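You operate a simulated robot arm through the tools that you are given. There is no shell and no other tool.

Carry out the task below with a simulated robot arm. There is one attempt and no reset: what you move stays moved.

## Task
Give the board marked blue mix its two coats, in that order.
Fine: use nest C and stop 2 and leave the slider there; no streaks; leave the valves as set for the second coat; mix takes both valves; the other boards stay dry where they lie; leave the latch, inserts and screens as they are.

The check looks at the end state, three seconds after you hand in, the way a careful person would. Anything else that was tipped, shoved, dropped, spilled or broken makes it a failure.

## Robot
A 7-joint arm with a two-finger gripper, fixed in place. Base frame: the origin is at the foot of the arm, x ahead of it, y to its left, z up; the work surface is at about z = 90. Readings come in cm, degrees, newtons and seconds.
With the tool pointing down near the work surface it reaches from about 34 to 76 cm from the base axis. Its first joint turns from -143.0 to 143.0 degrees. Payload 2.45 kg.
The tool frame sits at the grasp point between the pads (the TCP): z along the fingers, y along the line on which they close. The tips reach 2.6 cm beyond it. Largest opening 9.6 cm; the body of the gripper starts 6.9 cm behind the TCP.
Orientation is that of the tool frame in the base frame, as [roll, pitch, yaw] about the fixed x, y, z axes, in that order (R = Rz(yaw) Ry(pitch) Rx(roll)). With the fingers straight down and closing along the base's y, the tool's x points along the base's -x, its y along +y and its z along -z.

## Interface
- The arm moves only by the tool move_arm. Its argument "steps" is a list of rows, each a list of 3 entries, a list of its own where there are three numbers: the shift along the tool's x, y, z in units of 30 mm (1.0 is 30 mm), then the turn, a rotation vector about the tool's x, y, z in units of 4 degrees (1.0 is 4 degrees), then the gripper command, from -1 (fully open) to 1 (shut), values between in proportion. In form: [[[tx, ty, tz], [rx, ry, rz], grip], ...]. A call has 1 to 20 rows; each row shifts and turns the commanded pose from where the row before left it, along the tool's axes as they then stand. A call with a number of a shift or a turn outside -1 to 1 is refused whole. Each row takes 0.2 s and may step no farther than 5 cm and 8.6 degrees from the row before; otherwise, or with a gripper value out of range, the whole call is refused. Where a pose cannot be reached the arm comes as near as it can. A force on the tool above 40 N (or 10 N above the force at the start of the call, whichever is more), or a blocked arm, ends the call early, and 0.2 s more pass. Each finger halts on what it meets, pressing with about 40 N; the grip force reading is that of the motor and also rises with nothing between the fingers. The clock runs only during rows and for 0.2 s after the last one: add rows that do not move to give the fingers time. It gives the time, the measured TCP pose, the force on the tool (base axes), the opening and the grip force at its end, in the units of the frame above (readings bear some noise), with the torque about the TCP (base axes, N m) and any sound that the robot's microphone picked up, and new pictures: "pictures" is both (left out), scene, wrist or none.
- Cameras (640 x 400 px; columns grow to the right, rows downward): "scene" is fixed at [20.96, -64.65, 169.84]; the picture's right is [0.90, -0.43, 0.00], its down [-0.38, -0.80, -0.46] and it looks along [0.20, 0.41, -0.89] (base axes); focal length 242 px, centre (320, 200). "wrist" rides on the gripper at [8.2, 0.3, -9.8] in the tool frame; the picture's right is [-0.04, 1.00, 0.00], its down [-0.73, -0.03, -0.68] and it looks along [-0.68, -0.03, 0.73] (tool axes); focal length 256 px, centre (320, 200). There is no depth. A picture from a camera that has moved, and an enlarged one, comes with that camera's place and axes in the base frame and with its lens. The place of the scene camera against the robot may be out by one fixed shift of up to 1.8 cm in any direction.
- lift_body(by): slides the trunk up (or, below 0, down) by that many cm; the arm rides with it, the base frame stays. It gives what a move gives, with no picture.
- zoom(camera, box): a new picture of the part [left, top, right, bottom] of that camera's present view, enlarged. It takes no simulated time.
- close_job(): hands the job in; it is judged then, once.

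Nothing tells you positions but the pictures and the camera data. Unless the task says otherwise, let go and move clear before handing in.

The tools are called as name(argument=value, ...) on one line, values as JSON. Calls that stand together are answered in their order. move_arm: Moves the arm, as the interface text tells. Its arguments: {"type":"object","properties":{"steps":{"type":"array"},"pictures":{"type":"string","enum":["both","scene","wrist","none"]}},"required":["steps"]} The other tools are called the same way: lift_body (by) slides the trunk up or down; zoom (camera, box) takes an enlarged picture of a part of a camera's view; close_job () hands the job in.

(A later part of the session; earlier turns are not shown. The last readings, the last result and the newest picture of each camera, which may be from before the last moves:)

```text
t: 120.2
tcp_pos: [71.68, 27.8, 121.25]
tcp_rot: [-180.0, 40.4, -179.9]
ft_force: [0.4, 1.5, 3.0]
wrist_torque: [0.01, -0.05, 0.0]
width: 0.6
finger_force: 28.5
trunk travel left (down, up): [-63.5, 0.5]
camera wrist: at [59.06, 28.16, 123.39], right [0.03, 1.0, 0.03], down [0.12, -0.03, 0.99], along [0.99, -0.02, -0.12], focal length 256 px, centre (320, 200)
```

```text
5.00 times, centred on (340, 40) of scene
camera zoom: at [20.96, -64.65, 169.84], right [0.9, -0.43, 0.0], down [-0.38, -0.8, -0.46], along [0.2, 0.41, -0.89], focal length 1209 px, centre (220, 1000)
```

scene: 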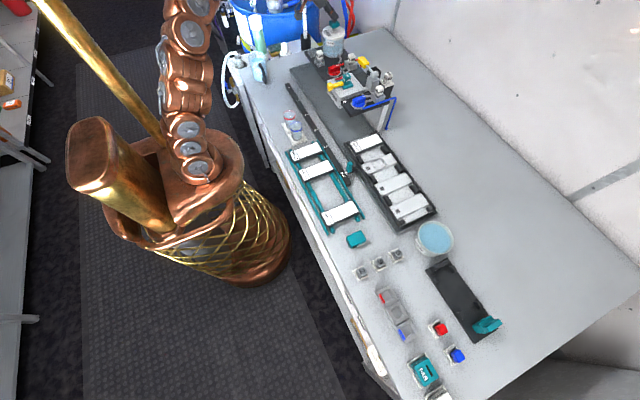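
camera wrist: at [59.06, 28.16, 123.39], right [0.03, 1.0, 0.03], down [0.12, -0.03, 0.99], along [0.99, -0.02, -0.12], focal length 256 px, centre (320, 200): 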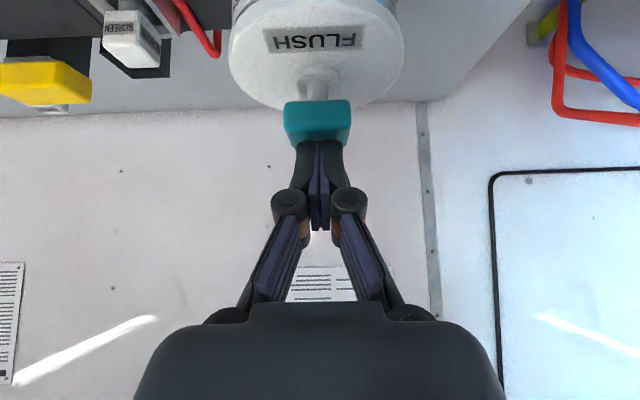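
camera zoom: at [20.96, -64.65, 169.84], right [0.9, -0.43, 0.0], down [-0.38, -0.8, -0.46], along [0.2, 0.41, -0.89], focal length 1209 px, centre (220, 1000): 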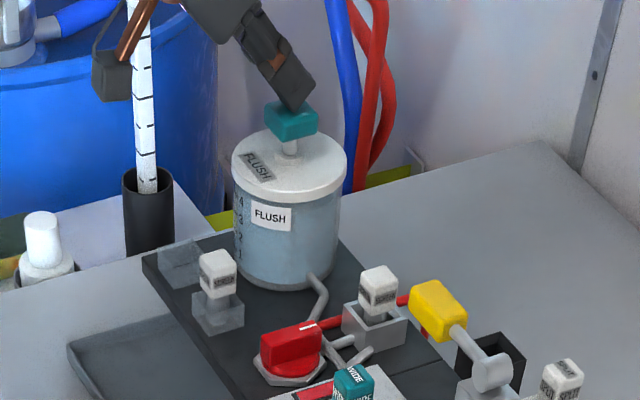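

The plunger is moving down with ~3 N. I continue.

move_arm(steps=[[[0.065, 0, 0.076], [0, 0, 0], 1], [[0.065, 0, 0.076], [0, 0, 0], 1], [[0.065, 0, 0.076], [0, 0, 0], 1], [[0, 0, 0], [0, 0, 0], 1]], pictures="scene")

zoom(camera="scene", box=[300, 0, 400, 110])

zoom(camera="wrist", box=[200, 0, 460, 240])

```text
t: 121.2
tcp_pos: [71.65, 27.8, 120.19]
tcp_rot: [180.0, 40.2, -179.9]
ft_force: [0.5, 0.9, 5.0]
wrist_torque: [-0.05, -0.07, -0.03]
width: 0.6
finger_force: 28.9
trunk travel left (down, up): [-63.5, 0.5]
heard: click
```

scene: 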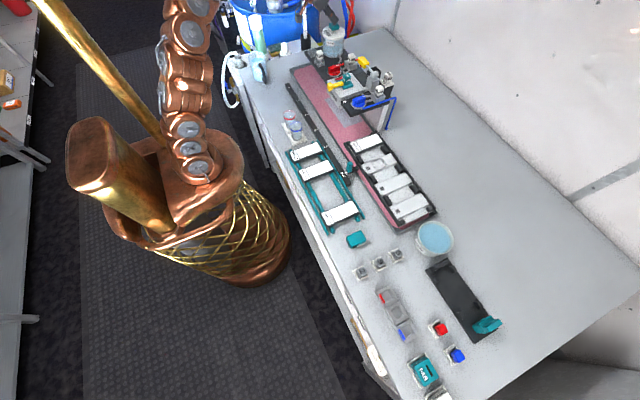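

```text
3.64 times, centred on (350, 55) of scene
camera zoom: at [20.96, -64.65, 169.84], right [0.9, -0.43, 0.0], down [-0.38, -0.8, -0.46], along [0.2, 0.41, -0.89], focal length 879 px, centre (211, 727)
```

zoom: 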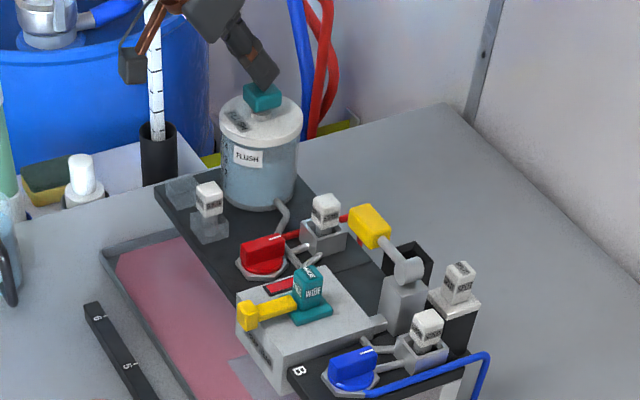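

```text
1.67 times, centred on (330, 120) of wrist
camera zoom: at [59.03, 28.11, 122.48], right [0.03, 1.0, 0.03], down [0.12, -0.03, 0.99], along [0.99, -0.03, -0.12], focal length 427 px, centre (303, 333)
```

zoom: 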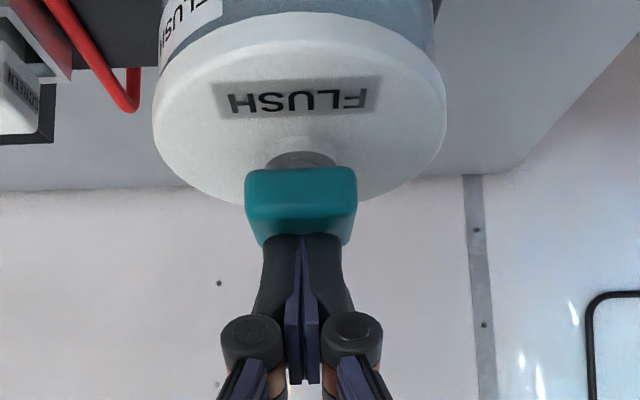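

A click, and the flush rinses pink into the drip tray. I hold briefly and check the sight glass.

move_arm(steps=[[[0, 0, 0], [0, 0, 0], 1], [[0, 0, 0], [0, 0, 0], 1], [[0, 0, 0], [0, 0, 0], 1], [[0, 0, 0], [0, 0, 0], 1], [[0, 0, 0], [0, 0, 0], 1]], pictures="scene")

zoom(camera="scene", box=[335, 60, 365, 85])

zoom(camera="scene", box=[300, 10, 400, 150])

```text
t: 122.4
tcp_pos: [71.6, 27.88, 120.31]
tcp_rot: [-179.9, 40.3, -179.8]
ft_force: [-0.8, -1.3, 4.7]
wrist_torque: [-0.05, -0.01, -0.03]
width: 0.62
finger_force: 28.3
trunk travel left (down, up): [-63.5, 0.5]
```

scene: 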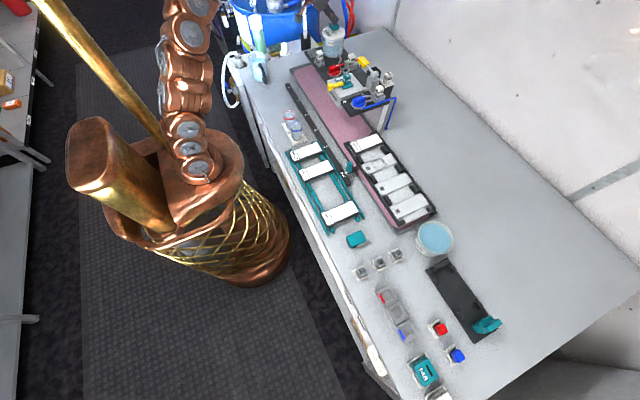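

```text
16.00 times, centred on (350, 72) of scene
camera zoom: at [20.96, -64.65, 169.84], right [0.9, -0.43, 0.0], down [-0.38, -0.8, -0.46], along [0.2, 0.41, -0.89], focal length 3868 px, centre (-160, 2240)
```

zoom: 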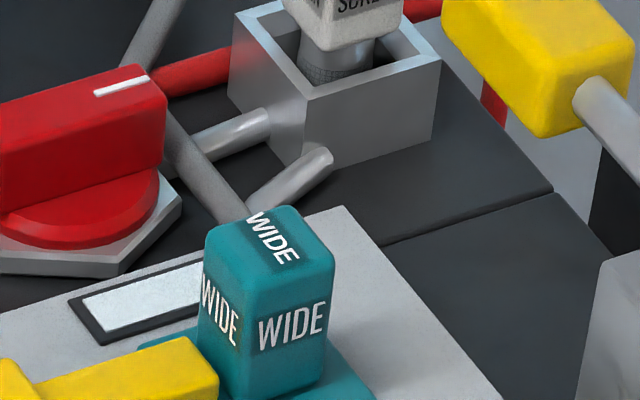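

```text
2.86 times, centred on (350, 80) of scene
camera zoom: at [20.96, -64.65, 169.84], right [0.9, -0.43, 0.0], down [-0.38, -0.8, -0.46], along [0.2, 0.41, -0.89], focal length 691 px, centre (234, 543)
```

zoom: 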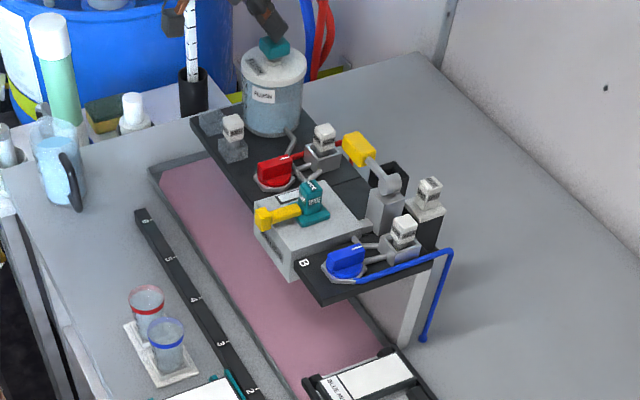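

The sight glass is clear again. I lift off the plunger and check that it returns.

move_arm(steps=[[[-0.1, 0, -0.12], [0, 0, 0], 1], [[-0.2, 0, -0.24], [0, 0, 0], 1], [[-0.3, 0, -0.36], [0, 0, 0], 1], [[-0.2, 0, -0.24], [0, 0, 0], 1], [[0, 0, 0], [0, 0, 0], 1]], pictures="both")

zoom(camera="scene", box=[310, 10, 370, 70])

zoom(camera="wrist", box=[200, 0, 460, 200])

```text
t: 123.6
tcp_pos: [71.65, 27.62, 124.2]
tcp_rot: [179.8, 40.2, -179.9]
ft_force: [0.1, 0.5, -0.4]
wrist_torque: [-0.01, 0.03, 0.01]
width: 0.0
finger_force: 28.6
trunk travel left (down, up): [-63.5, 0.5]
camera wrist: at [59.08, 28.08, 126.31], right [0.03, 1.0, 0.03], down [0.12, -0.03, 0.99], along [0.99, -0.02, -0.12], focal length 256 px, centre (320, 200)
```

scene: 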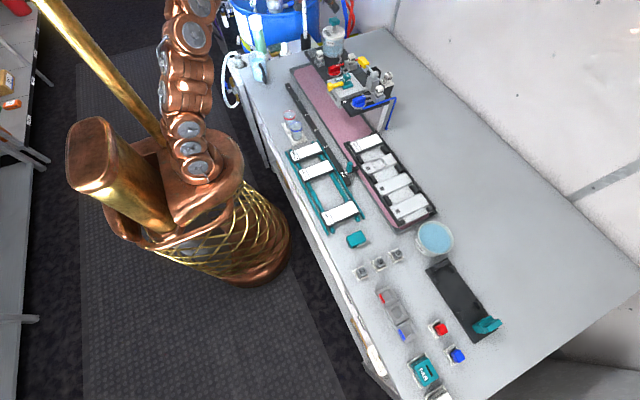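
wrist: 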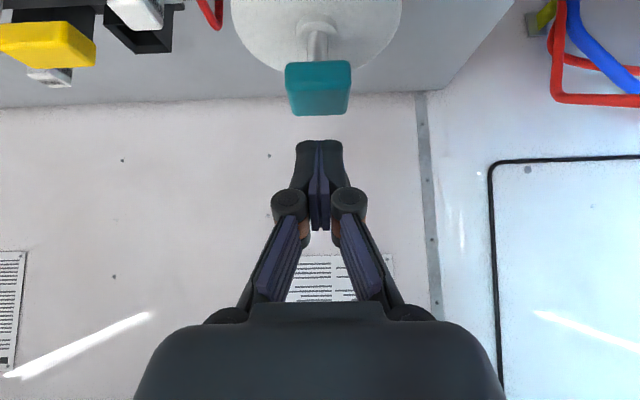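

```text
6.67 times, centred on (340, 40) of scene
camera zoom: at [20.96, -64.65, 169.84], right [0.9, -0.43, 0.0], down [-0.38, -0.8, -0.46], along [0.2, 0.41, -0.89], focal length 1612 px, centre (187, 1267)
```

zoom: 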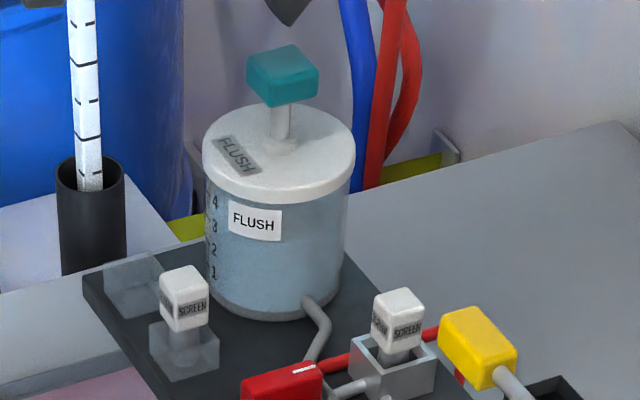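

```text
2.00 times, centred on (330, 100) of wrist
camera zoom: at [59.08, 28.08, 126.31], right [0.03, 1.0, 0.03], down [0.12, -0.03, 0.99], along [0.99, -0.02, -0.12], focal length 512 px, centre (300, 400)
```

zoom: 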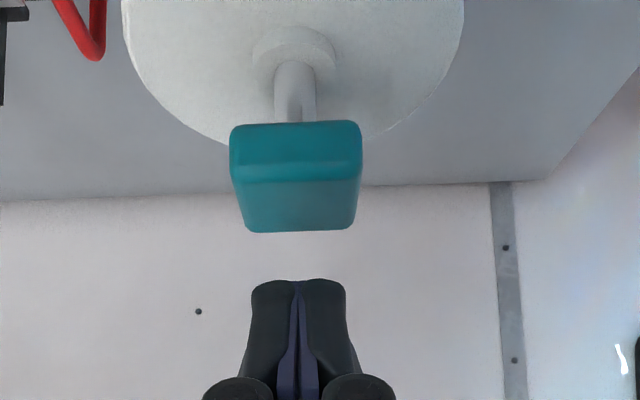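

The plunger sprang back and the head is clean. Now I go over to the blue knob to open it (turn clockwise to across).

move_arm(steps=[[[0.443, 0, -0.373], [0, 0, 0], 1], [[0.443, 0, -0.373], [0, 0, 0], 1], [[0.443, 0, -0.373], [0, 0, 0], 1], [[0, -0.98, 0], [0, 0, 0], 1], [[0, -0.98, 0], [0, 0, 0], 1], [[0, -0.98, 0], [0, 0, 0], 1], [[0, -0.98, 0], [0, 0, 0], 1], [[0, -0.98, 0], [0, 0, 0], 1], [[0, -0.98, 0], [0, 0, 0], 1], [[0, -0.98, 0], [0, 0, 0], 1], [[0.32, -0.98, 0.383], [0, 0, 0], 1], [[0.32, -0.98, 0.383], [0, 0, 0], 1], [[0.32, -0.98, 0.383], [0, 0, 0], 1], [[0.32, -0.98, 0.383], [0, 0, 0], 1], [[0, 0, 0], [0, 0, 0], 1]], pictures="none")

```text
t: 126.8
tcp_pos: [66.63, -4.59, 117.96]
tcp_rot: [179.9, 40.2, -179.9]
ft_force: [0.8, -0.6, -0.1]
wrist_torque: [0.01, 0.0, 0.01]
width: 0.01
finger_force: 28.5
trunk travel left (down, up): [-63.5, 0.5]
```

move_arm(steps=[[[0, -0.14, 0], [0, 1, 0], 0.6], [[0, 0, 0], [0, 1, 0], 0.3], [[0, 0, 0], [0, 1, 0], 0.3], [[0, 0, 0], [0, 1, 0], 0.3], [[0, 0, 0], [0, 1, 0], 0.3], [[0, 0, 0], [0, 1, 0], 0.3], [[0, 0, 0], [0, 1, 0], 0.3], [[0, 0, 0], [0, 1, 0], 0.3], [[0, 0, 0], [0, 1, 0], 0.3], [[0, 0, 0], [0, 1, 0], 0.3], [[0, 0, 0], [0, 0, 0], 0.3]], pictures="wrist")

zoom(camera="wrist", box=[220, 60, 420, 220])

```text
t: 129.2
tcp_pos: [66.47, -4.87, 118.09]
tcp_rot: [179.9, 0.2, -179.9]
ft_force: [0.6, 0.6, 0.4]
wrist_torque: [0.0, 0.02, -0.01]
width: 3.36
finger_force: 0.0
trunk travel left (down, up): [-63.5, 0.5]
camera wrist: at [58.31, -4.55, 127.79], right [0.04, 1.0, 0.0], down [0.73, -0.03, 0.68], along [0.68, -0.03, -0.73], focal length 256 px, centre (320, 200)
```

wrist: 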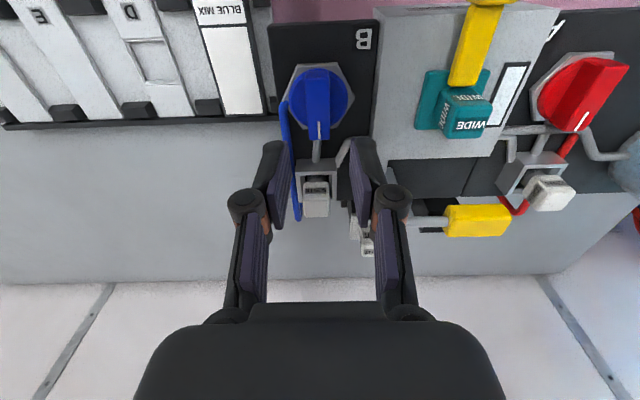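

```text
2.50 times, centred on (320, 140) of wrist
camera zoom: at [58.31, -4.55, 127.79], right [0.04, 1.0, 0.0], down [0.73, -0.03, 0.68], along [0.68, -0.03, -0.73], focal length 640 px, centre (320, 350)
```

zoom: 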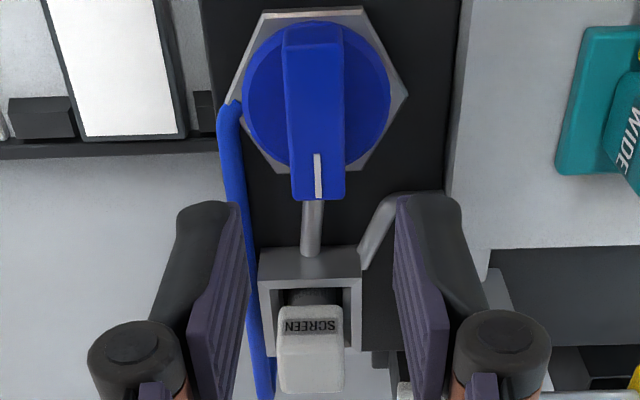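

Both valves are shut and the head is clean. I descend on the blue knob and grip.

move_arm(steps=[[[0, -0.05, 0.8], [0, 0, 0], 0.3], [[0, 0, 0.8], [0, 0, 0], 0.3], [[0, 0, 0.5], [0, 0, 0], 0.3], [[0, 0, 0.28], [0, 0, 0], 0.3], [[0, 0, 0], [0, 0, 0], 0.5], [[0, 0, 0], [0, 0, 0], 0.8], [[0, 0, 0], [0, 0, 0], 0.8], [[0, 0, 0], [0, 0, 0], 0.8]], pictures="none")

```text
t: 131.0
tcp_pos: [66.59, -5.08, 110.97]
tcp_rot: [-179.9, 0.3, -179.8]
ft_force: [-1.8, 7.7, -2.2]
wrist_torque: [0.26, -0.39, -0.1]
width: 1.72
finger_force: 42.9
trunk travel left (down, up): [-63.5, 0.5]
```

move_arm(steps=[[[0, 0.03, 0], [0, 0, 0.5], 0.8], [[0, 0, 0], [0, 0, 1], 0.8], [[0, 0, 0], [0, 0, 1], 0.8], [[0, 0, 0], [0, 0, 1], 0.8], [[0, 0, 0], [0, 0, 1], 0.8], [[0, 0, 0], [0, 0, 1], 0.8], [[0, 0, 0], [0, 0, 1], 0.8], [[0, 0, 0], [0, 0, 1], 0.8], [[0, 0, 0], [0, 0, 1], 0.8], [[0, 0, 0], [0, 0, 0], 0.8]], pictures="none")

```text
t: 133.2
tcp_pos: [66.6, -5.19, 110.92]
tcp_rot: [179.8, 0.1, 146.0]
ft_force: [0.2, -6.5, 6.0]
wrist_torque: [-0.91, -0.95, 0.01]
width: 1.69
finger_force: 42.9
trunk travel left (down, up): [-63.5, 0.5]
```

move_arm(steps=[[[-0.01, -0.015, -0.02], [0, 0, 1], 0.8], [[0, 0, 0], [0, 0, 1], 0.8], [[0, 0, 0], [0, 0, 1], 0.8], [[0, 0, 0], [0, 0, 1], 0.8], [[0, 0, 0], [0, 0, 1], 0.8], [[0, 0, 0], [0, 0, 1], 0.8], [[0, 0, 0], [0, 0, 1], 0.8], [[0, 0, 0], [0, 0, 0], 0.8]], pictures="none")

```text
t: 135.0
tcp_pos: [66.53, -5.13, 111.03]
tcp_rot: [179.7, 0.0, 118.0]
ft_force: [-1.3, -9.3, 8.5]
wrist_torque: [-1.06, -0.41, -0.02]
width: 1.68
finger_force: 42.8
trunk travel left (down, up): [-63.5, 0.5]
```

move_arm(steps=[[[-0.03, -0.015, -0.02], [0, 0, 1], 0.8], [[0, 0, 0], [0, 0, 1], 0.8], [[0, 0, 0], [0, 0, 1], 0.8], [[0, 0, 0], [0, 0, 1], 0.8], [[0, 0, 0], [0, 0, 1], 0.8], [[0, 0, 0], [0, 0, 1], 0.8], [[0, 0, 0], [0, 0, 1], 0.8], [[0, 0, 0], [0, 0, 0.4], 0.8], [[0, 0, 0], [0, 0, 0], 0.8]], pictures="none")

```text
t: 137.0
tcp_pos: [66.63, -5.0, 110.92]
tcp_rot: [-180.0, -0.1, 88.4]
ft_force: [-15.6, 0.1, -4.8]
wrist_torque: [-0.16, 0.36, 1.05]
width: 1.7
finger_force: 42.4
trunk travel left (down, up): [-63.5, 0.5]
```

Blue is now fully open (at its stop). I release, rise and rotate back, then head for the slider handle.

move_arm(steps=[[[0, -0.03, 0], [0, 0, -0.35], 0.8], [[0, 0, 0], [0, 0, 0], 0.5], [[0, 0, 0], [0, 0, 0], 0.3], [[0, 0, 0], [0, 0, 0], 0.3], [[0, 0, -0.5], [0, 0, 0], 0.3], [[0, 0, -0.9], [0, 0, 0], 0.3], [[0, 0, -0.9], [0, 0, 0], 0.3], [[0, 0, 0], [0, 0, -1], 0.3], [[0, 0, 0], [0, 0, -1], 0.3], [[0, 0, 0], [0, 0, -1], 0.3], [[0, 0, 0], [0, 0, -1], 0.3], [[0, 0, 0], [0, 0, -1], 0.3], [[0, 0, 0], [0, 0, -1], 0.3], [[0, 0, 0], [0, 0, -1], 0.3], [[0, 0, 0], [0, 0, -1], 0.3], [[0, 0, 0], [0, 0, -1], 0.3], [[0, 0, 0], [0, 0, -1], 0.3], [[0, 0, 0], [0, 0, -1], 0.3], [[0, 0, 0], [0, 0, -1], 0.3], [[0, 0, 0], [0, 0, 0], 0.3]], pictures="none")

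move_arm(steps=[[[0, 0, 0], [0, 0, -1], 0.1], [[0, 0, 0], [0, 0, -1], 0.1], [[0, 0, 0], [0, 0, -1], 0.1], [[0, 0, 0], [0, 0, -1], 0.1], [[0, 0, 0], [0, 0, -1], 0.1], [[0, 0, 0], [0, 0, -1], 0.1], [[0, 0, 0], [0, 0, -1], 0.1], [[0, 0, 0], [0, 0, -1], 0.1], [[0, 0, 0], [0, 0, -1], 0.1], [[0, 0, 0], [0, 0, -1], 0.1], [[0, 0, 0], [0, 0, -0.5], 0.1], [[0, 0, 0], [0, 0, 0], 0.1]], pictures="both")

zoom(camera="scene", box=[320, 40, 410, 130])

```text
t: 141.2
tcp_pos: [66.43, -5.09, 117.92]
tcp_rot: [179.8, 0.2, 138.0]
ft_force: [0.4, -0.5, -0.9]
wrist_torque: [0.02, 0.02, -0.02]
width: 3.36
finger_force: 0.0
trunk travel left (down, up): [-63.5, 0.5]
```

```text
t: 143.8
tcp_pos: [66.35, -5.15, 117.91]
tcp_rot: [180.0, 0.4, 180.0]
ft_force: [0.2, 0.7, -1.1]
wrist_torque: [-0.01, -0.06, 0.0]
width: 4.31
finger_force: 0.0
trunk travel left (down, up): [-63.5, 0.5]
camera wrist: at [58.27, -4.77, 127.63], right [0.04, 1.0, 0.0], down [0.73, -0.03, 0.68], along [0.68, -0.03, -0.73], focal length 256 px, centre (320, 200)
```

scene: 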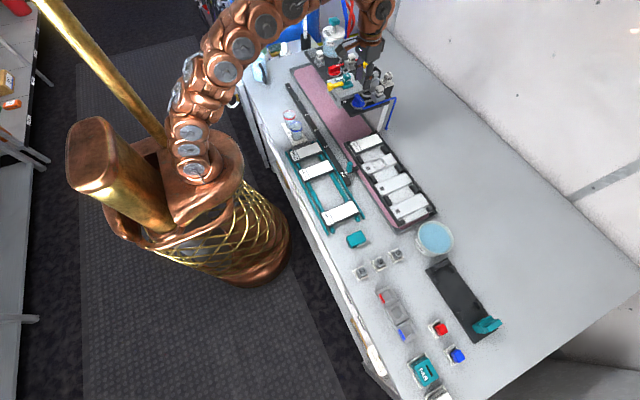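
wrist: 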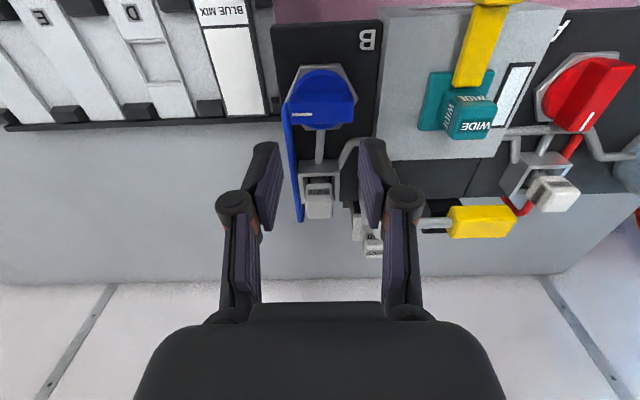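

```text
4.44 times, centred on (365, 85) of scene
camera zoom: at [20.96, -64.65, 169.84], right [0.9, -0.43, 0.0], down [-0.38, -0.8, -0.46], along [0.2, 0.41, -0.89], focal length 1074 px, centre (120, 711)
```

zoom: 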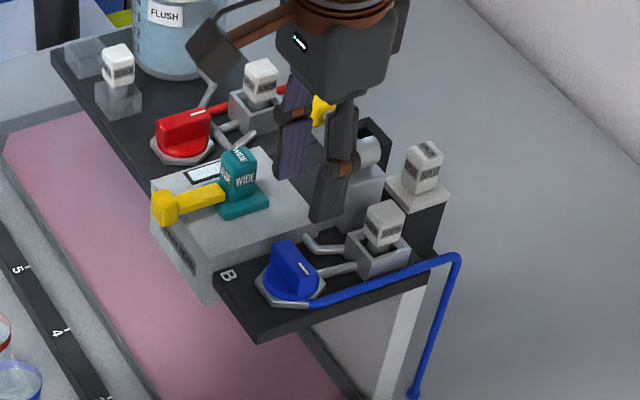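

Blue open, red shut, head clear. I move over to the slider handle near [55,-22.4].

move_arm(steps=[[[0.625, -0.958, 0], [0, 0, 0], 0.1], [[0.625, -0.958, 0.1], [0, 0, 0], 0.1], [[0.625, -0.958, 0.3], [0, 0, 0], 0.1], [[0.625, -0.958, 0.4], [0, 0, 0], 0.1], [[0.625, -0.958, 0.5], [0, 0, 0], 0.1], [[0.625, -0.958, 0.5], [0, 0, 0], 0.1], [[0, 0, 0.5], [0, 0, 0], 0.1], [[0, 0, 0], [0, 0, 0], 0.1]], pictures="both")

zoom(camera="wrist", box=[200, 0, 440, 200])

zoom(camera="scene", box=[320, 130, 390, 190])

```text
t: 145.6
tcp_pos: [55.27, -22.39, 110.98]
tcp_rot: [179.9, 0.2, -179.9]
ft_force: [1.1, 0.5, 0.9]
wrist_torque: [-0.02, 0.03, -0.01]
width: 4.33
finger_force: 0.1
trunk travel left (down, up): [-63.5, 0.5]
camera wrist: at [46.99, -22.06, 120.7], right [0.04, 1.0, 0.0], down [0.73, -0.03, 0.68], along [0.68, -0.03, -0.73], focal length 256 px, centre (320, 200)
```

scene: 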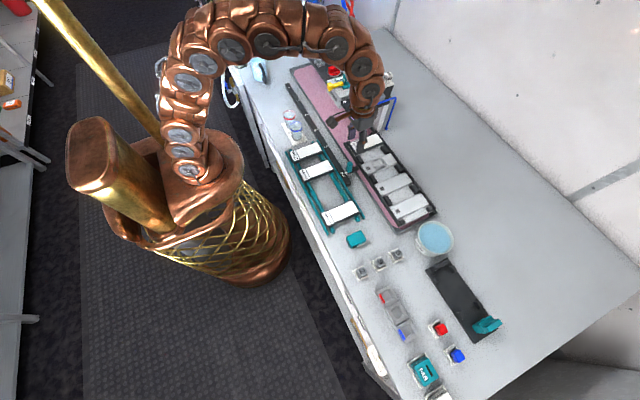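
wrist: 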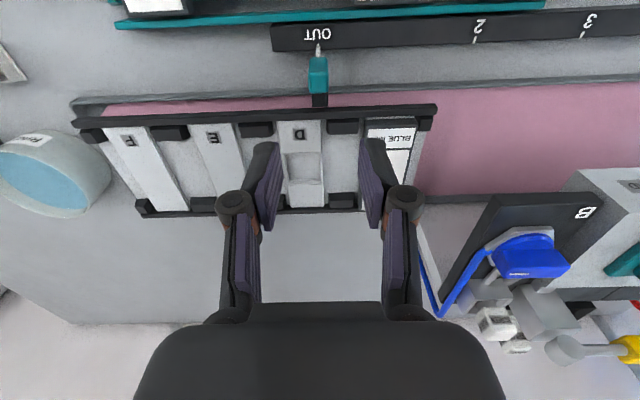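

```text
2.00 times, centred on (320, 100) of wrist
camera zoom: at [46.99, -22.06, 120.7], right [0.04, 1.0, 0.0], down [0.73, -0.03, 0.68], along [0.68, -0.03, -0.73], focal length 512 px, centre (320, 400)
```

zoom: 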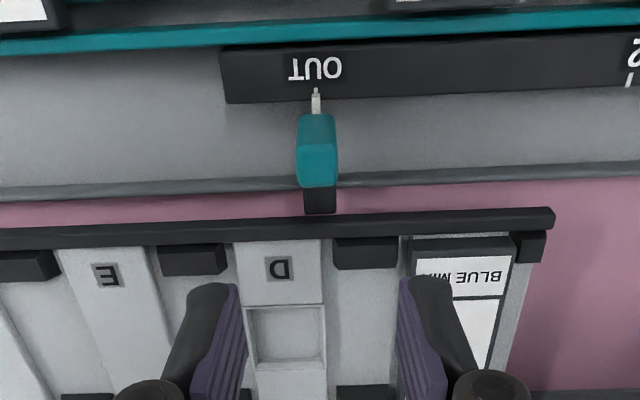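

```text
6.67 times, centred on (355, 160) of scene
camera zoom: at [20.96, -64.65, 169.84], right [0.9, -0.43, 0.0], down [-0.38, -0.8, -0.46], along [0.2, 0.41, -0.89], focal length 1612 px, centre (87, 467)
```

zoom: 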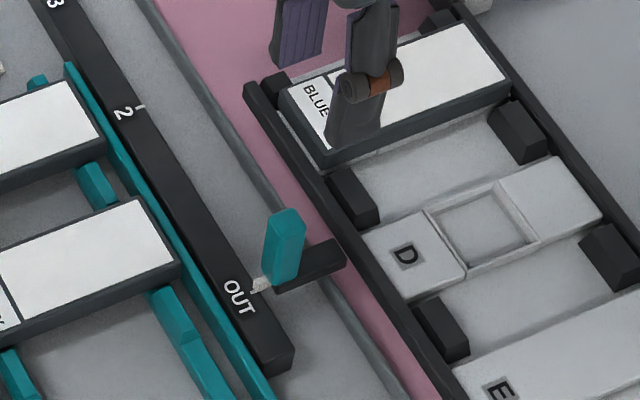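

The handle stands at [54.9,-22.45], top z≈97.6. I descend around it with a 4.3 cm opening.

move_arm(steps=[[[0.06, -0.02, 0.9], [0, 0, 0], 0.1], [[0.06, 0, 0.9], [0, 0, 0], 0.1], [[0, 0, 0.9], [0, 0, 0], 0.1], [[0, 0, 0.9], [0, 0, 0], 0.1], [[0, 0, 0.7], [0, 0, 0], 0.1], [[0, 0, 0.5], [0, 0, 0], 0.1], [[0, 0, 0], [0, 0, 0], 0.1]], pictures="both")

zoom(camera="scene", box=[320, 130, 390, 190])

zoom(camera="wrist", box=[200, 0, 440, 200])

```text
t: 147.2
tcp_pos: [54.85, -22.34, 96.74]
tcp_rot: [180.0, 0.3, 179.9]
ft_force: [-0.8, 0.3, -0.4]
wrist_torque: [0.0, -0.04, 0.0]
width: 4.31
finger_force: 0.1
trunk travel left (down, up): [-63.5, 0.5]
camera wrist: at [46.71, -21.97, 106.36], right [0.04, 1.0, 0.0], down [0.73, -0.03, 0.68], along [0.68, -0.03, -0.73], focal length 256 px, centre (320, 200)
```

scene: 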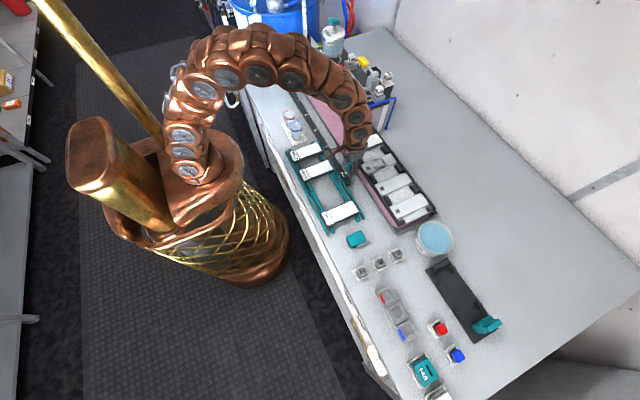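
wrist: 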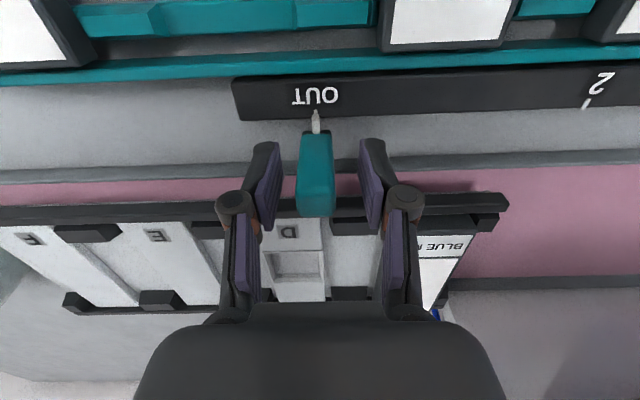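

```text
6.67 times, centred on (355, 160) of scene
camera zoom: at [20.96, -64.65, 169.84], right [0.9, -0.43, 0.0], down [-0.38, -0.8, -0.46], along [0.2, 0.41, -0.89], focal length 1612 px, centre (87, 467)
```

zoom: 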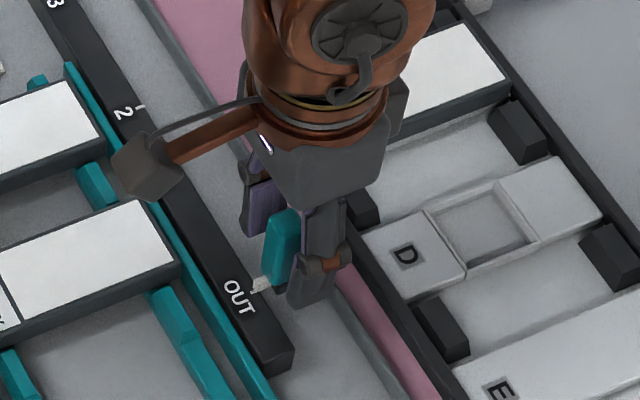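

```text
2.00 times, centred on (320, 100) of wrist
camera zoom: at [46.71, -21.97, 106.36], right [0.04, 1.0, 0.0], down [0.73, -0.03, 0.68], along [0.68, -0.03, -0.73], focal length 512 px, centre (320, 400)
```

zoom: 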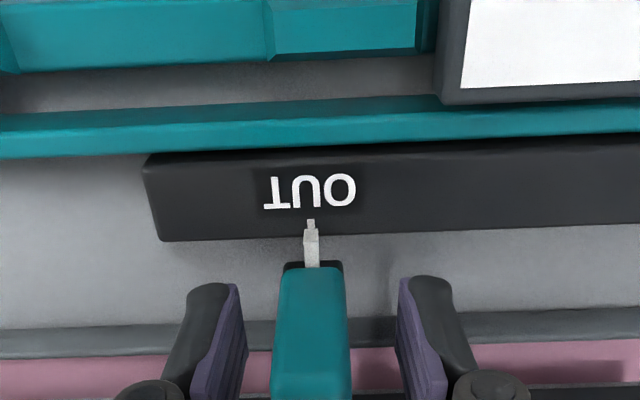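

The handle is between the fingers. I close on it.

move_arm(steps=[[[0, -0.04, 0], [0, 0, 0], 0.3], [[0, 0, 0], [0, 0, 0], 0.5], [[0, 0, 0], [0, 0, 0], 0.8], [[0, 0, 0], [0, 0, 0], 0.8], [[0, 0, 0], [0, 0, 0], 0.8]], pictures="none")

```text
t: 148.4
tcp_pos: [54.88, -22.53, 96.51]
tcp_rot: [180.0, 0.1, 179.8]
ft_force: [-0.1, 0.7, -0.3]
wrist_torque: [-0.02, -0.04, 0.07]
width: 1.78
finger_force: 42.4
trunk travel left (down, up): [-63.5, 0.5]
```

Handle gripped (1.78 cm). I slide slowly towards stop 2 (about 15.2 cm), first a short test.

move_arm(steps=[[[0, 0.05, 0], [0, 0, 0], 0.8], [[0, 0.1, 0], [0, 0, 0], 0.8], [[0, 0.15, 0], [0, 0, 0], 0.8], [[0, 0.15, 0], [0, 0, 0], 0.8], [[0, 0.15, 0], [0, 0, 0], 0.8], [[0, 0, 0], [0, 0, 0], 0.8]], pictures="scene")

zoom(camera="scene", box=[320, 110, 420, 200])

```text
t: 149.8
tcp_pos: [54.87, -20.7, 96.73]
tcp_rot: [-179.9, 0.3, 180.0]
ft_force: [-4.4, -0.3, 11.2]
wrist_torque: [-0.07, 0.88, 0.04]
width: 1.77
finger_force: 43.3
trunk travel left (down, up): [-63.5, 0.5]
```

scene: 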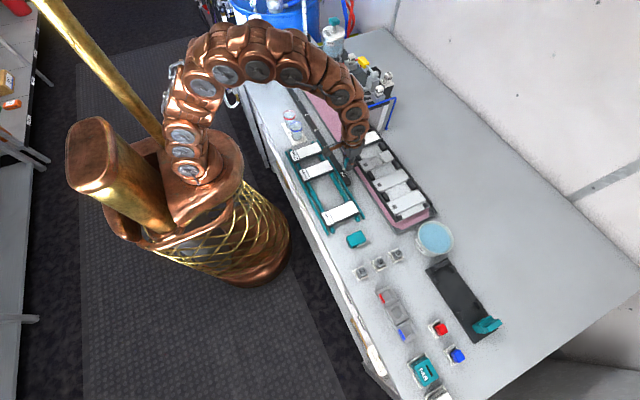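

```text
4.44 times, centred on (370, 155) of scene
camera zoom: at [20.96, -64.65, 169.84], right [0.9, -0.43, 0.0], down [-0.38, -0.8, -0.46], along [0.2, 0.41, -0.89], focal length 1074 px, centre (98, 400)
```

zoom: 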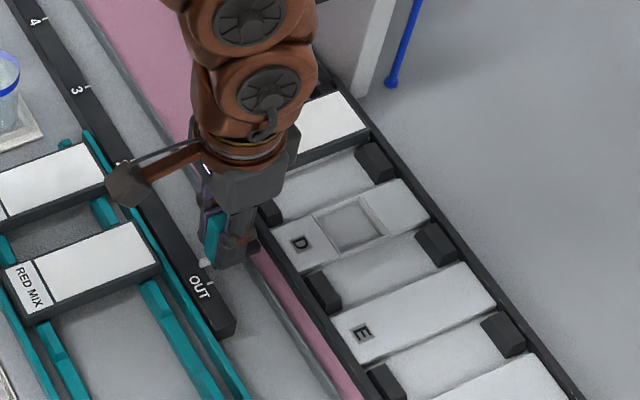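

The slider follows smoothly. I continue most of the way, then fine-tune with the camera.

move_arm(steps=[[[0, 0.1, -0.02], [0, 0, 0], 0.8], [[0, 0.2, 0], [0, 0, 0], 0.8], [[0, 0.25, 0], [0, 0, 0], 0.8], [[0, 0.25, 0], [0, 0, 0], 0.8], [[0, 0.25, 0], [0, 0, 0], 0.8], [[0, 0.25, 0], [0, 0, 0], 0.8], [[0, 0.25, 0], [0, 0, 0], 0.8], [[0, 0.25, 0], [0, 0, 0], 0.8], [[0, 0.25, 0], [0, 0, 0], 0.8], [[0, 0.25, 0], [0, 0, 0], 0.8], [[0, 0.25, 0], [0, 0, 0], 0.8], [[0, 0.25, 0], [0, 0, 0], 0.8], [[0, 0.25, 0], [0, 0, 0], 0.8], [[0, 0.25, 0], [0, 0, 0], 0.8], [[0, 0.25, 0], [0, 0, 0], 0.8], [[0, 0.2, 0], [0, 0, 0], 0.8], [[0, 0.15, 0], [0, 0, 0], 0.8], [[0, 0.1, 0], [0, 0, 0], 0.8], [[0, 0, 0], [0, 0, 0], 0.8]], pictures="both")

zoom(camera="wrist", box=[200, 0, 440, 200])

zoom(camera="scene", box=[310, 80, 420, 180])

```text
t: 153.8
tcp_pos: [54.94, -8.64, 96.63]
tcp_rot: [180.0, 0.2, 179.8]
ft_force: [-6.5, 0.4, -15.9]
wrist_torque: [-0.03, -0.44, 0.08]
width: 1.79
finger_force: 42.9
trunk travel left (down, up): [-63.5, 0.5]
camera wrist: at [46.72, -8.25, 106.35], right [0.04, 1.0, 0.0], down [0.73, -0.03, 0.68], along [0.68, -0.03, -0.73], focal length 256 px, centre (320, 200)
```

scene: 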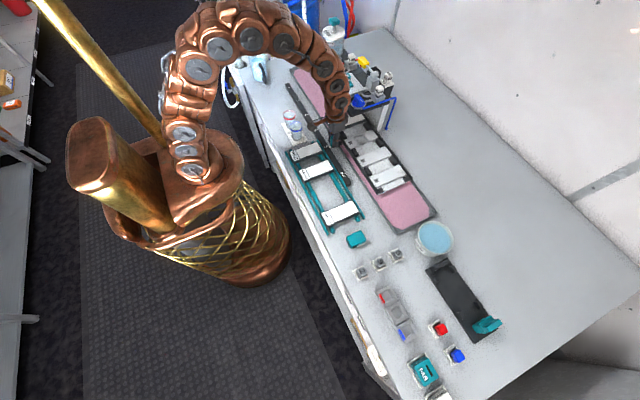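
wrist: 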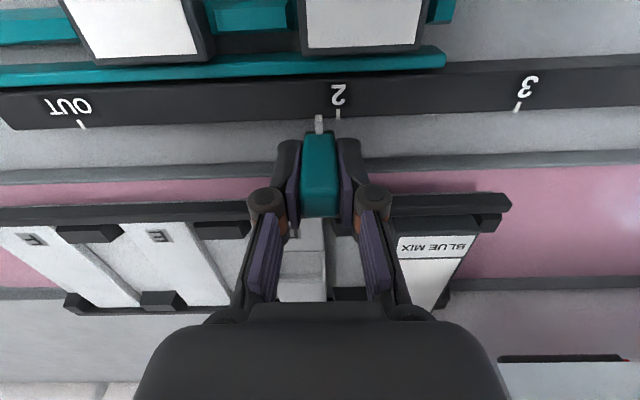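

```text
2.00 times, centred on (320, 100) of wrist
camera zoom: at [46.72, -8.25, 106.35], right [0.04, 1.0, 0.0], down [0.73, -0.03, 0.68], along [0.68, -0.03, -0.73], focal length 512 px, centre (320, 400)
```

zoom: 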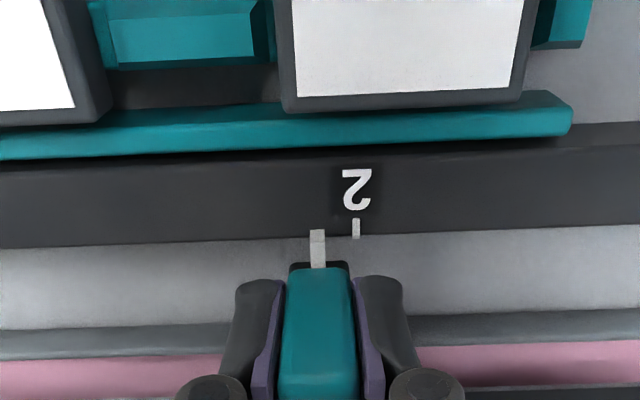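

```text
4.00 times, centred on (365, 130) of scene
camera zoom: at [20.96, -64.65, 169.84], right [0.9, -0.43, 0.0], down [-0.38, -0.8, -0.46], along [0.2, 0.41, -0.89], focal length 967 px, centre (140, 480)
```

zoom: 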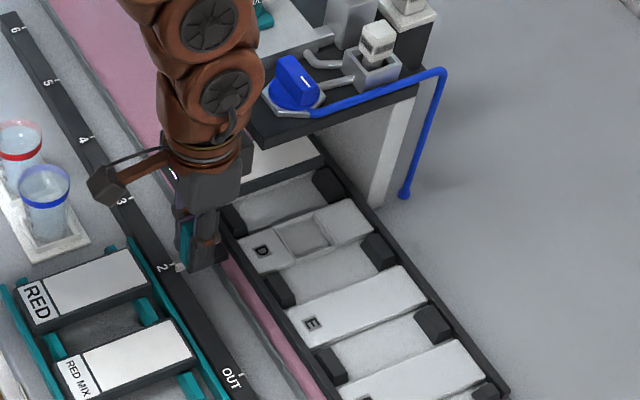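

The pointer is about 1.1 cm short of tick 2. I move the remaining distance carefully.

move_arm(steps=[[[0, 0.1, 0.03], [0, 0, 0], 0.8], [[0, 0.13, 0], [0, 0, 0], 0.8], [[0, 0.1, 0], [0, 0, 0], 0.8], [[0, 0, 0], [0, 0, 0], 0.8]], pictures="wrist")

zoom(camera="wrist", box=[280, 80, 380, 150])

```text
t: 154.8
tcp_pos: [54.83, -7.72, 96.64]
tcp_rot: [180.0, 0.3, 179.9]
ft_force: [-11.1, 1.3, 7.1]
wrist_torque: [0.11, 1.42, 0.03]
width: 1.75
finger_force: 43.1
trunk travel left (down, up): [-63.5, 0.5]
camera wrist: at [46.69, -7.26, 106.34], right [0.04, 1.0, 0.0], down [0.73, -0.03, 0.68], along [0.68, -0.03, -0.73], focal length 256 px, centre (320, 200)
```

wrist: 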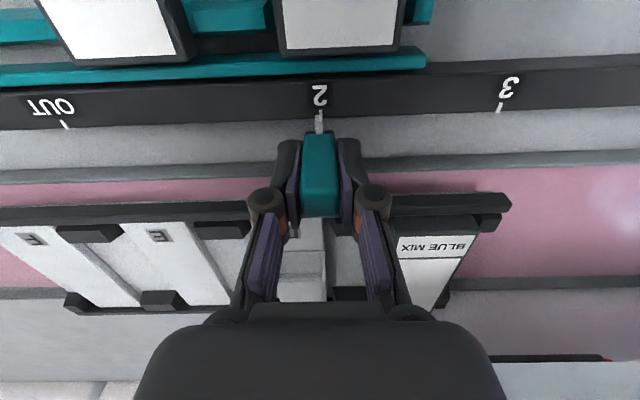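

```text
5.71 times, centred on (330, 115) of wrist
camera zoom: at [46.69, -7.26, 106.34], right [0.04, 1.0, 0.0], down [0.73, -0.03, 0.68], along [0.68, -0.03, -0.73], focal length 1463 px, centre (263, 686)
```

zoom: 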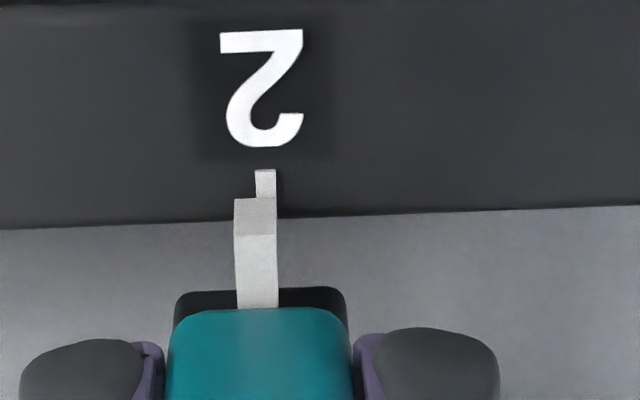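

Almost aligned (1 mm short). A tiny nudge more.

move_arm(steps=[[[0.01, 0.035, -0.015], [0, 0, 0], 0.8], [[0, 0, 0], [0, 0, 0], 0.8], [[0, 0, 0], [0, 0, 0], 0.8]], pictures="wrist")

zoom(camera="wrist", box=[280, 80, 380, 150])

```text
t: 155.6
tcp_pos: [54.92, -7.54, 96.58]
tcp_rot: [-179.9, 0.3, 179.9]
ft_force: [-10.2, -0.2, -1.9]
wrist_torque: [-0.05, -0.61, 0.07]
width: 1.77
finger_force: 42.7
trunk travel left (down, up): [-63.5, 0.5]
camera wrist: at [46.7, -7.19, 106.34], right [0.04, 1.0, 0.0], down [0.73, -0.03, 0.68], along [0.68, -0.03, -0.73], focal length 256 px, centre (320, 200)
```

wrist: 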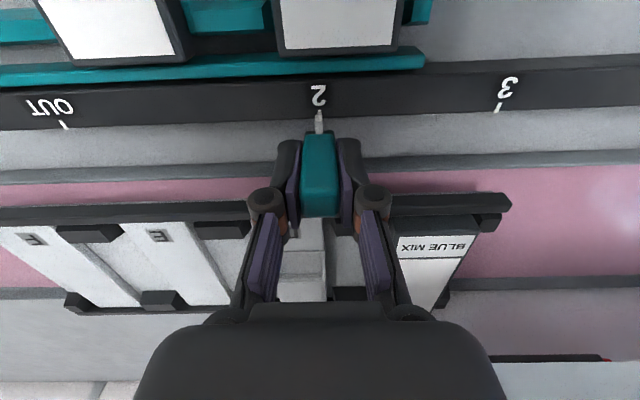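

```text
5.71 times, centred on (330, 115) of wrist
camera zoom: at [46.7, -7.19, 106.34], right [0.04, 1.0, 0.0], down [0.73, -0.03, 0.68], along [0.68, -0.03, -0.73], focal length 1463 px, centre (263, 686)
```

zoom: 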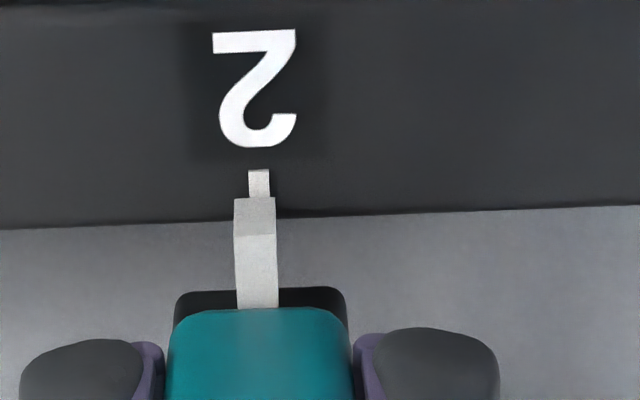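

The pointer is on tick 2. I release and rise straight up, then verify it stayed.

move_arm(steps=[[[0.03, 0, 0], [0, 0, 0], 0.8], [[0, 0, 0], [0, 0, 0], 0.5], [[0, 0, 0], [0, 0, 0], 0.3], [[0, 0, 0], [0, 0, 0], 0.2], [[0, 0, -0.3], [0, 0, 0], 0.2], [[0, 0, -0.7], [0, 0, 0], 0.2], [[0, 0, -0.8], [0, 0, 0], 0.2], [[0, 0, 0], [0, 0, 0], 0.2]], pictures="both")

zoom(camera="wrist", box=[250, 20, 390, 130])

zoom(camera="scene", box=[310, 80, 420, 180])

```text
t: 157.4
tcp_pos: [54.78, -7.68, 101.93]
tcp_rot: [-180.0, 0.4, 179.9]
ft_force: [0.1, 0.1, -0.8]
wrist_torque: [0.01, -0.02, 0.02]
width: 3.85
finger_force: 0.1
trunk travel left (down, up): [-63.5, 0.5]
camera wrist: at [46.7, -7.18, 111.66], right [0.04, 1.0, 0.0], down [0.73, -0.03, 0.68], along [0.68, -0.03, -0.73], focal length 256 px, centre (320, 200)
```

scene: 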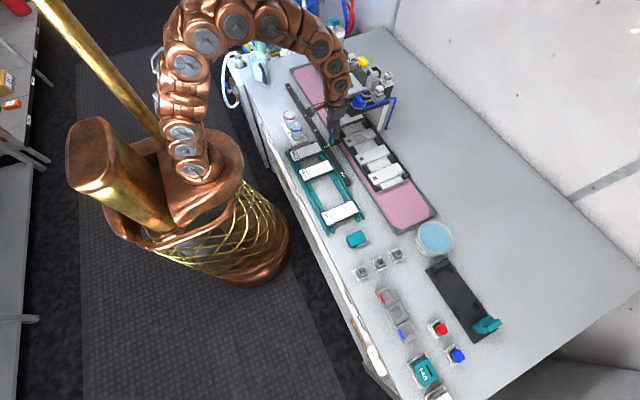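
wrist: 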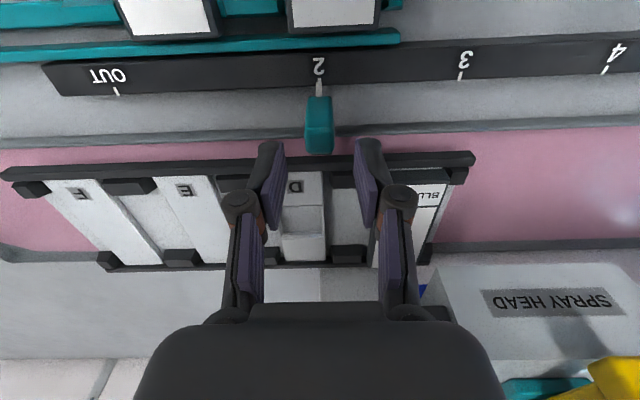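

```text
3.64 times, centred on (320, 75) of wrist
camera zoom: at [46.7, -7.18, 111.66], right [0.04, 1.0, 0.0], down [0.73, -0.03, 0.68], along [0.68, -0.03, -0.73], focal length 931 px, centre (320, 654)
```

zoom: 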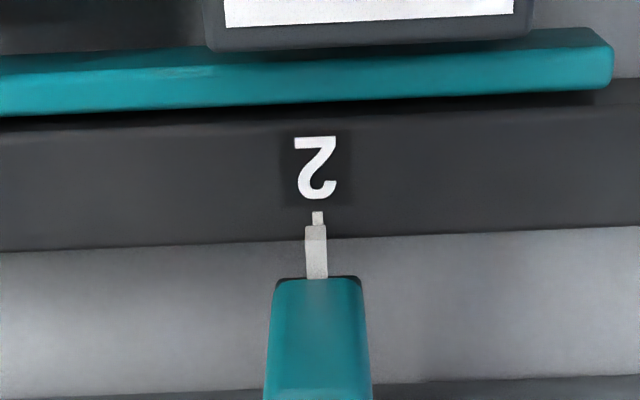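

```text
4.00 times, centred on (365, 130) of scene
camera zoom: at [20.96, -64.65, 169.84], right [0.9, -0.43, 0.0], down [-0.38, -0.8, -0.46], along [0.2, 0.41, -0.89], focal length 967 px, centre (140, 480)
```

zoom: 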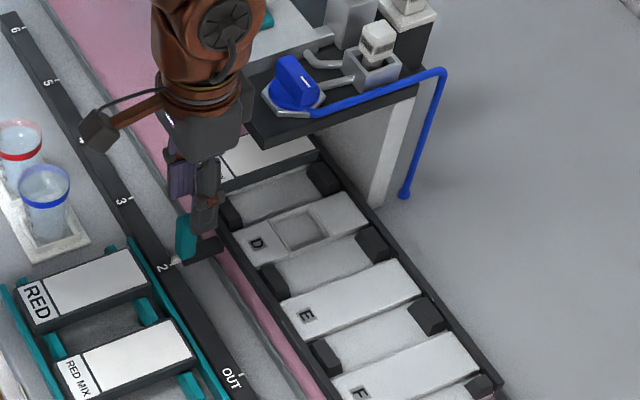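

The slider is exactly on stop 2. Next I rise, cross over the head and tilt to reach the spray lever for the blue coat.

move_arm(steps=[[[0, 0, -0.9], [0, 0, 0], 0.5], [[0, 0, -0.9], [0, 0, 0], 1], [[0, 0, -0.9], [0, 0, 0], 1], [[0, 0, -0.9], [0, 0, 0], 1], [[0, 0, -0.9], [0, 0, 0], 1], [[0, 0, -0.85], [0, 0, 0], 1], [[-0.645, 0.93, 0], [0, 0, 0], 1], [[-0.645, 0.93, 0], [0, 0, 0], 1], [[-0.645, 0.93, 0], [0, 0, 0], 1], [[-0.645, 0.93, 0], [0, 0, 0], 1], [[-0.645, 0.93, 0], [0, 0, 0], 1], [[-0.645, 0.93, 0], [0, 0, 0], 1], [[0, 0, 0], [0, 0, 0], 1]], pictures="both")

zoom(camera="scene", box=[310, 40, 410, 160])

```text
t: 160.2
tcp_pos: [66.37, 9.06, 118.04]
tcp_rot: [180.0, 0.2, 179.9]
ft_force: [0.2, 0.5, 0.4]
wrist_torque: [-0.03, 0.02, 0.01]
width: 0.0
finger_force: 28.5
trunk travel left (down, up): [-63.5, 0.5]
camera wrist: at [58.16, 9.53, 127.8], right [0.04, 1.0, 0.0], down [0.73, -0.03, 0.68], along [0.68, -0.03, -0.73], focal length 256 px, centre (320, 200)
```

scene: 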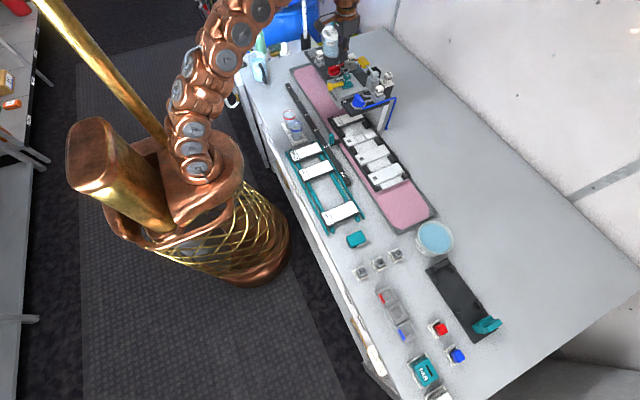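
wrist: 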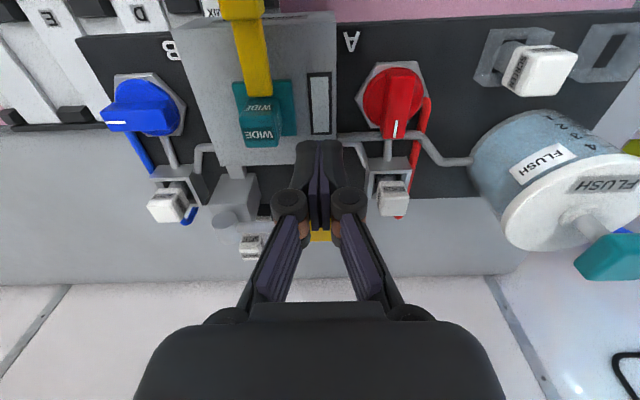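

```text
3.33 times, centred on (360, 100) of scene
camera zoom: at [20.96, -64.65, 169.84], right [0.9, -0.43, 0.0], down [-0.38, -0.8, -0.46], along [0.2, 0.41, -0.89], focal length 806 px, centre (187, 533)
```

zoom: 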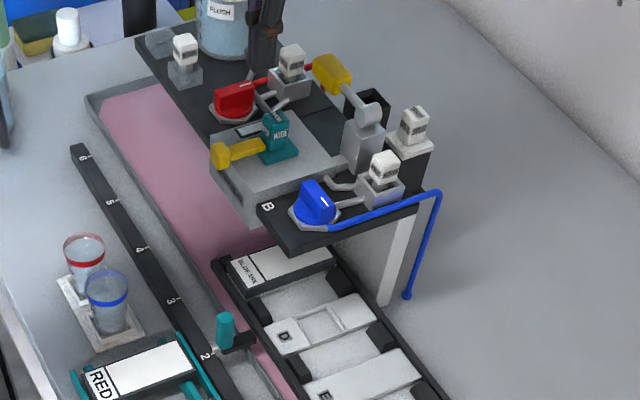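

All set: blue open, red shut, head clear, board under the head at stop 2. I tilt and approach the lever as before.

move_arm(steps=[[[0, 0, 0], [0, -1, 0], 1], [[0, 0, 0], [0, -1, 0], 1], [[0, 0, 0], [0, -1, 0], 1], [[0, 0, 0], [0, -1, 0], 1], [[0, 0, 0], [0, -1, 0], 1], [[0, 0, 0], [0, -1, 0], 1], [[0, 0, 0], [0, -1, 0], 1], [[0, 0, 0], [0, -1, 0], 1], [[0, 0, 0], [0, -1, 0], 1], [[0, 0, 0], [0, -1, 0], 1], [[-0.5, 0, 0.5], [0, 0, 0], 1], [[-0.5, 0, 0.5], [0, 0, 0], 1], [[-0.5, 0, 0.5], [0, 0, 0], 1], [[-0.53, 0, 0.5], [0, 0, 0], 1], [[0, 0, 0], [0, 0, 0], 1]], pictures="wrist")

```text
t: 163.4
tcp_pos: [74.76, 9.22, 117.37]
tcp_rot: [-180.0, 40.3, 179.8]
ft_force: [-0.6, 0.2, -0.2]
wrist_torque: [0.01, 0.01, 0.02]
width: 0.03
finger_force: 27.9
trunk travel left (down, up): [-63.5, 0.5]
camera wrist: at [62.22, 9.57, 119.51], right [0.03, 1.0, 0.03], down [0.12, -0.03, 0.99], along [0.99, -0.03, -0.12], focal length 256 px, centre (320, 200)
```

wrist: 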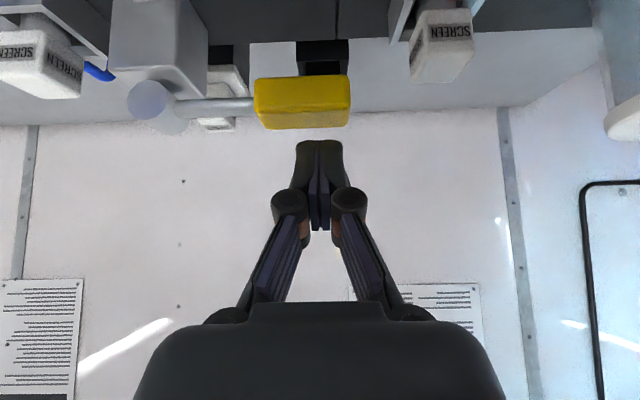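

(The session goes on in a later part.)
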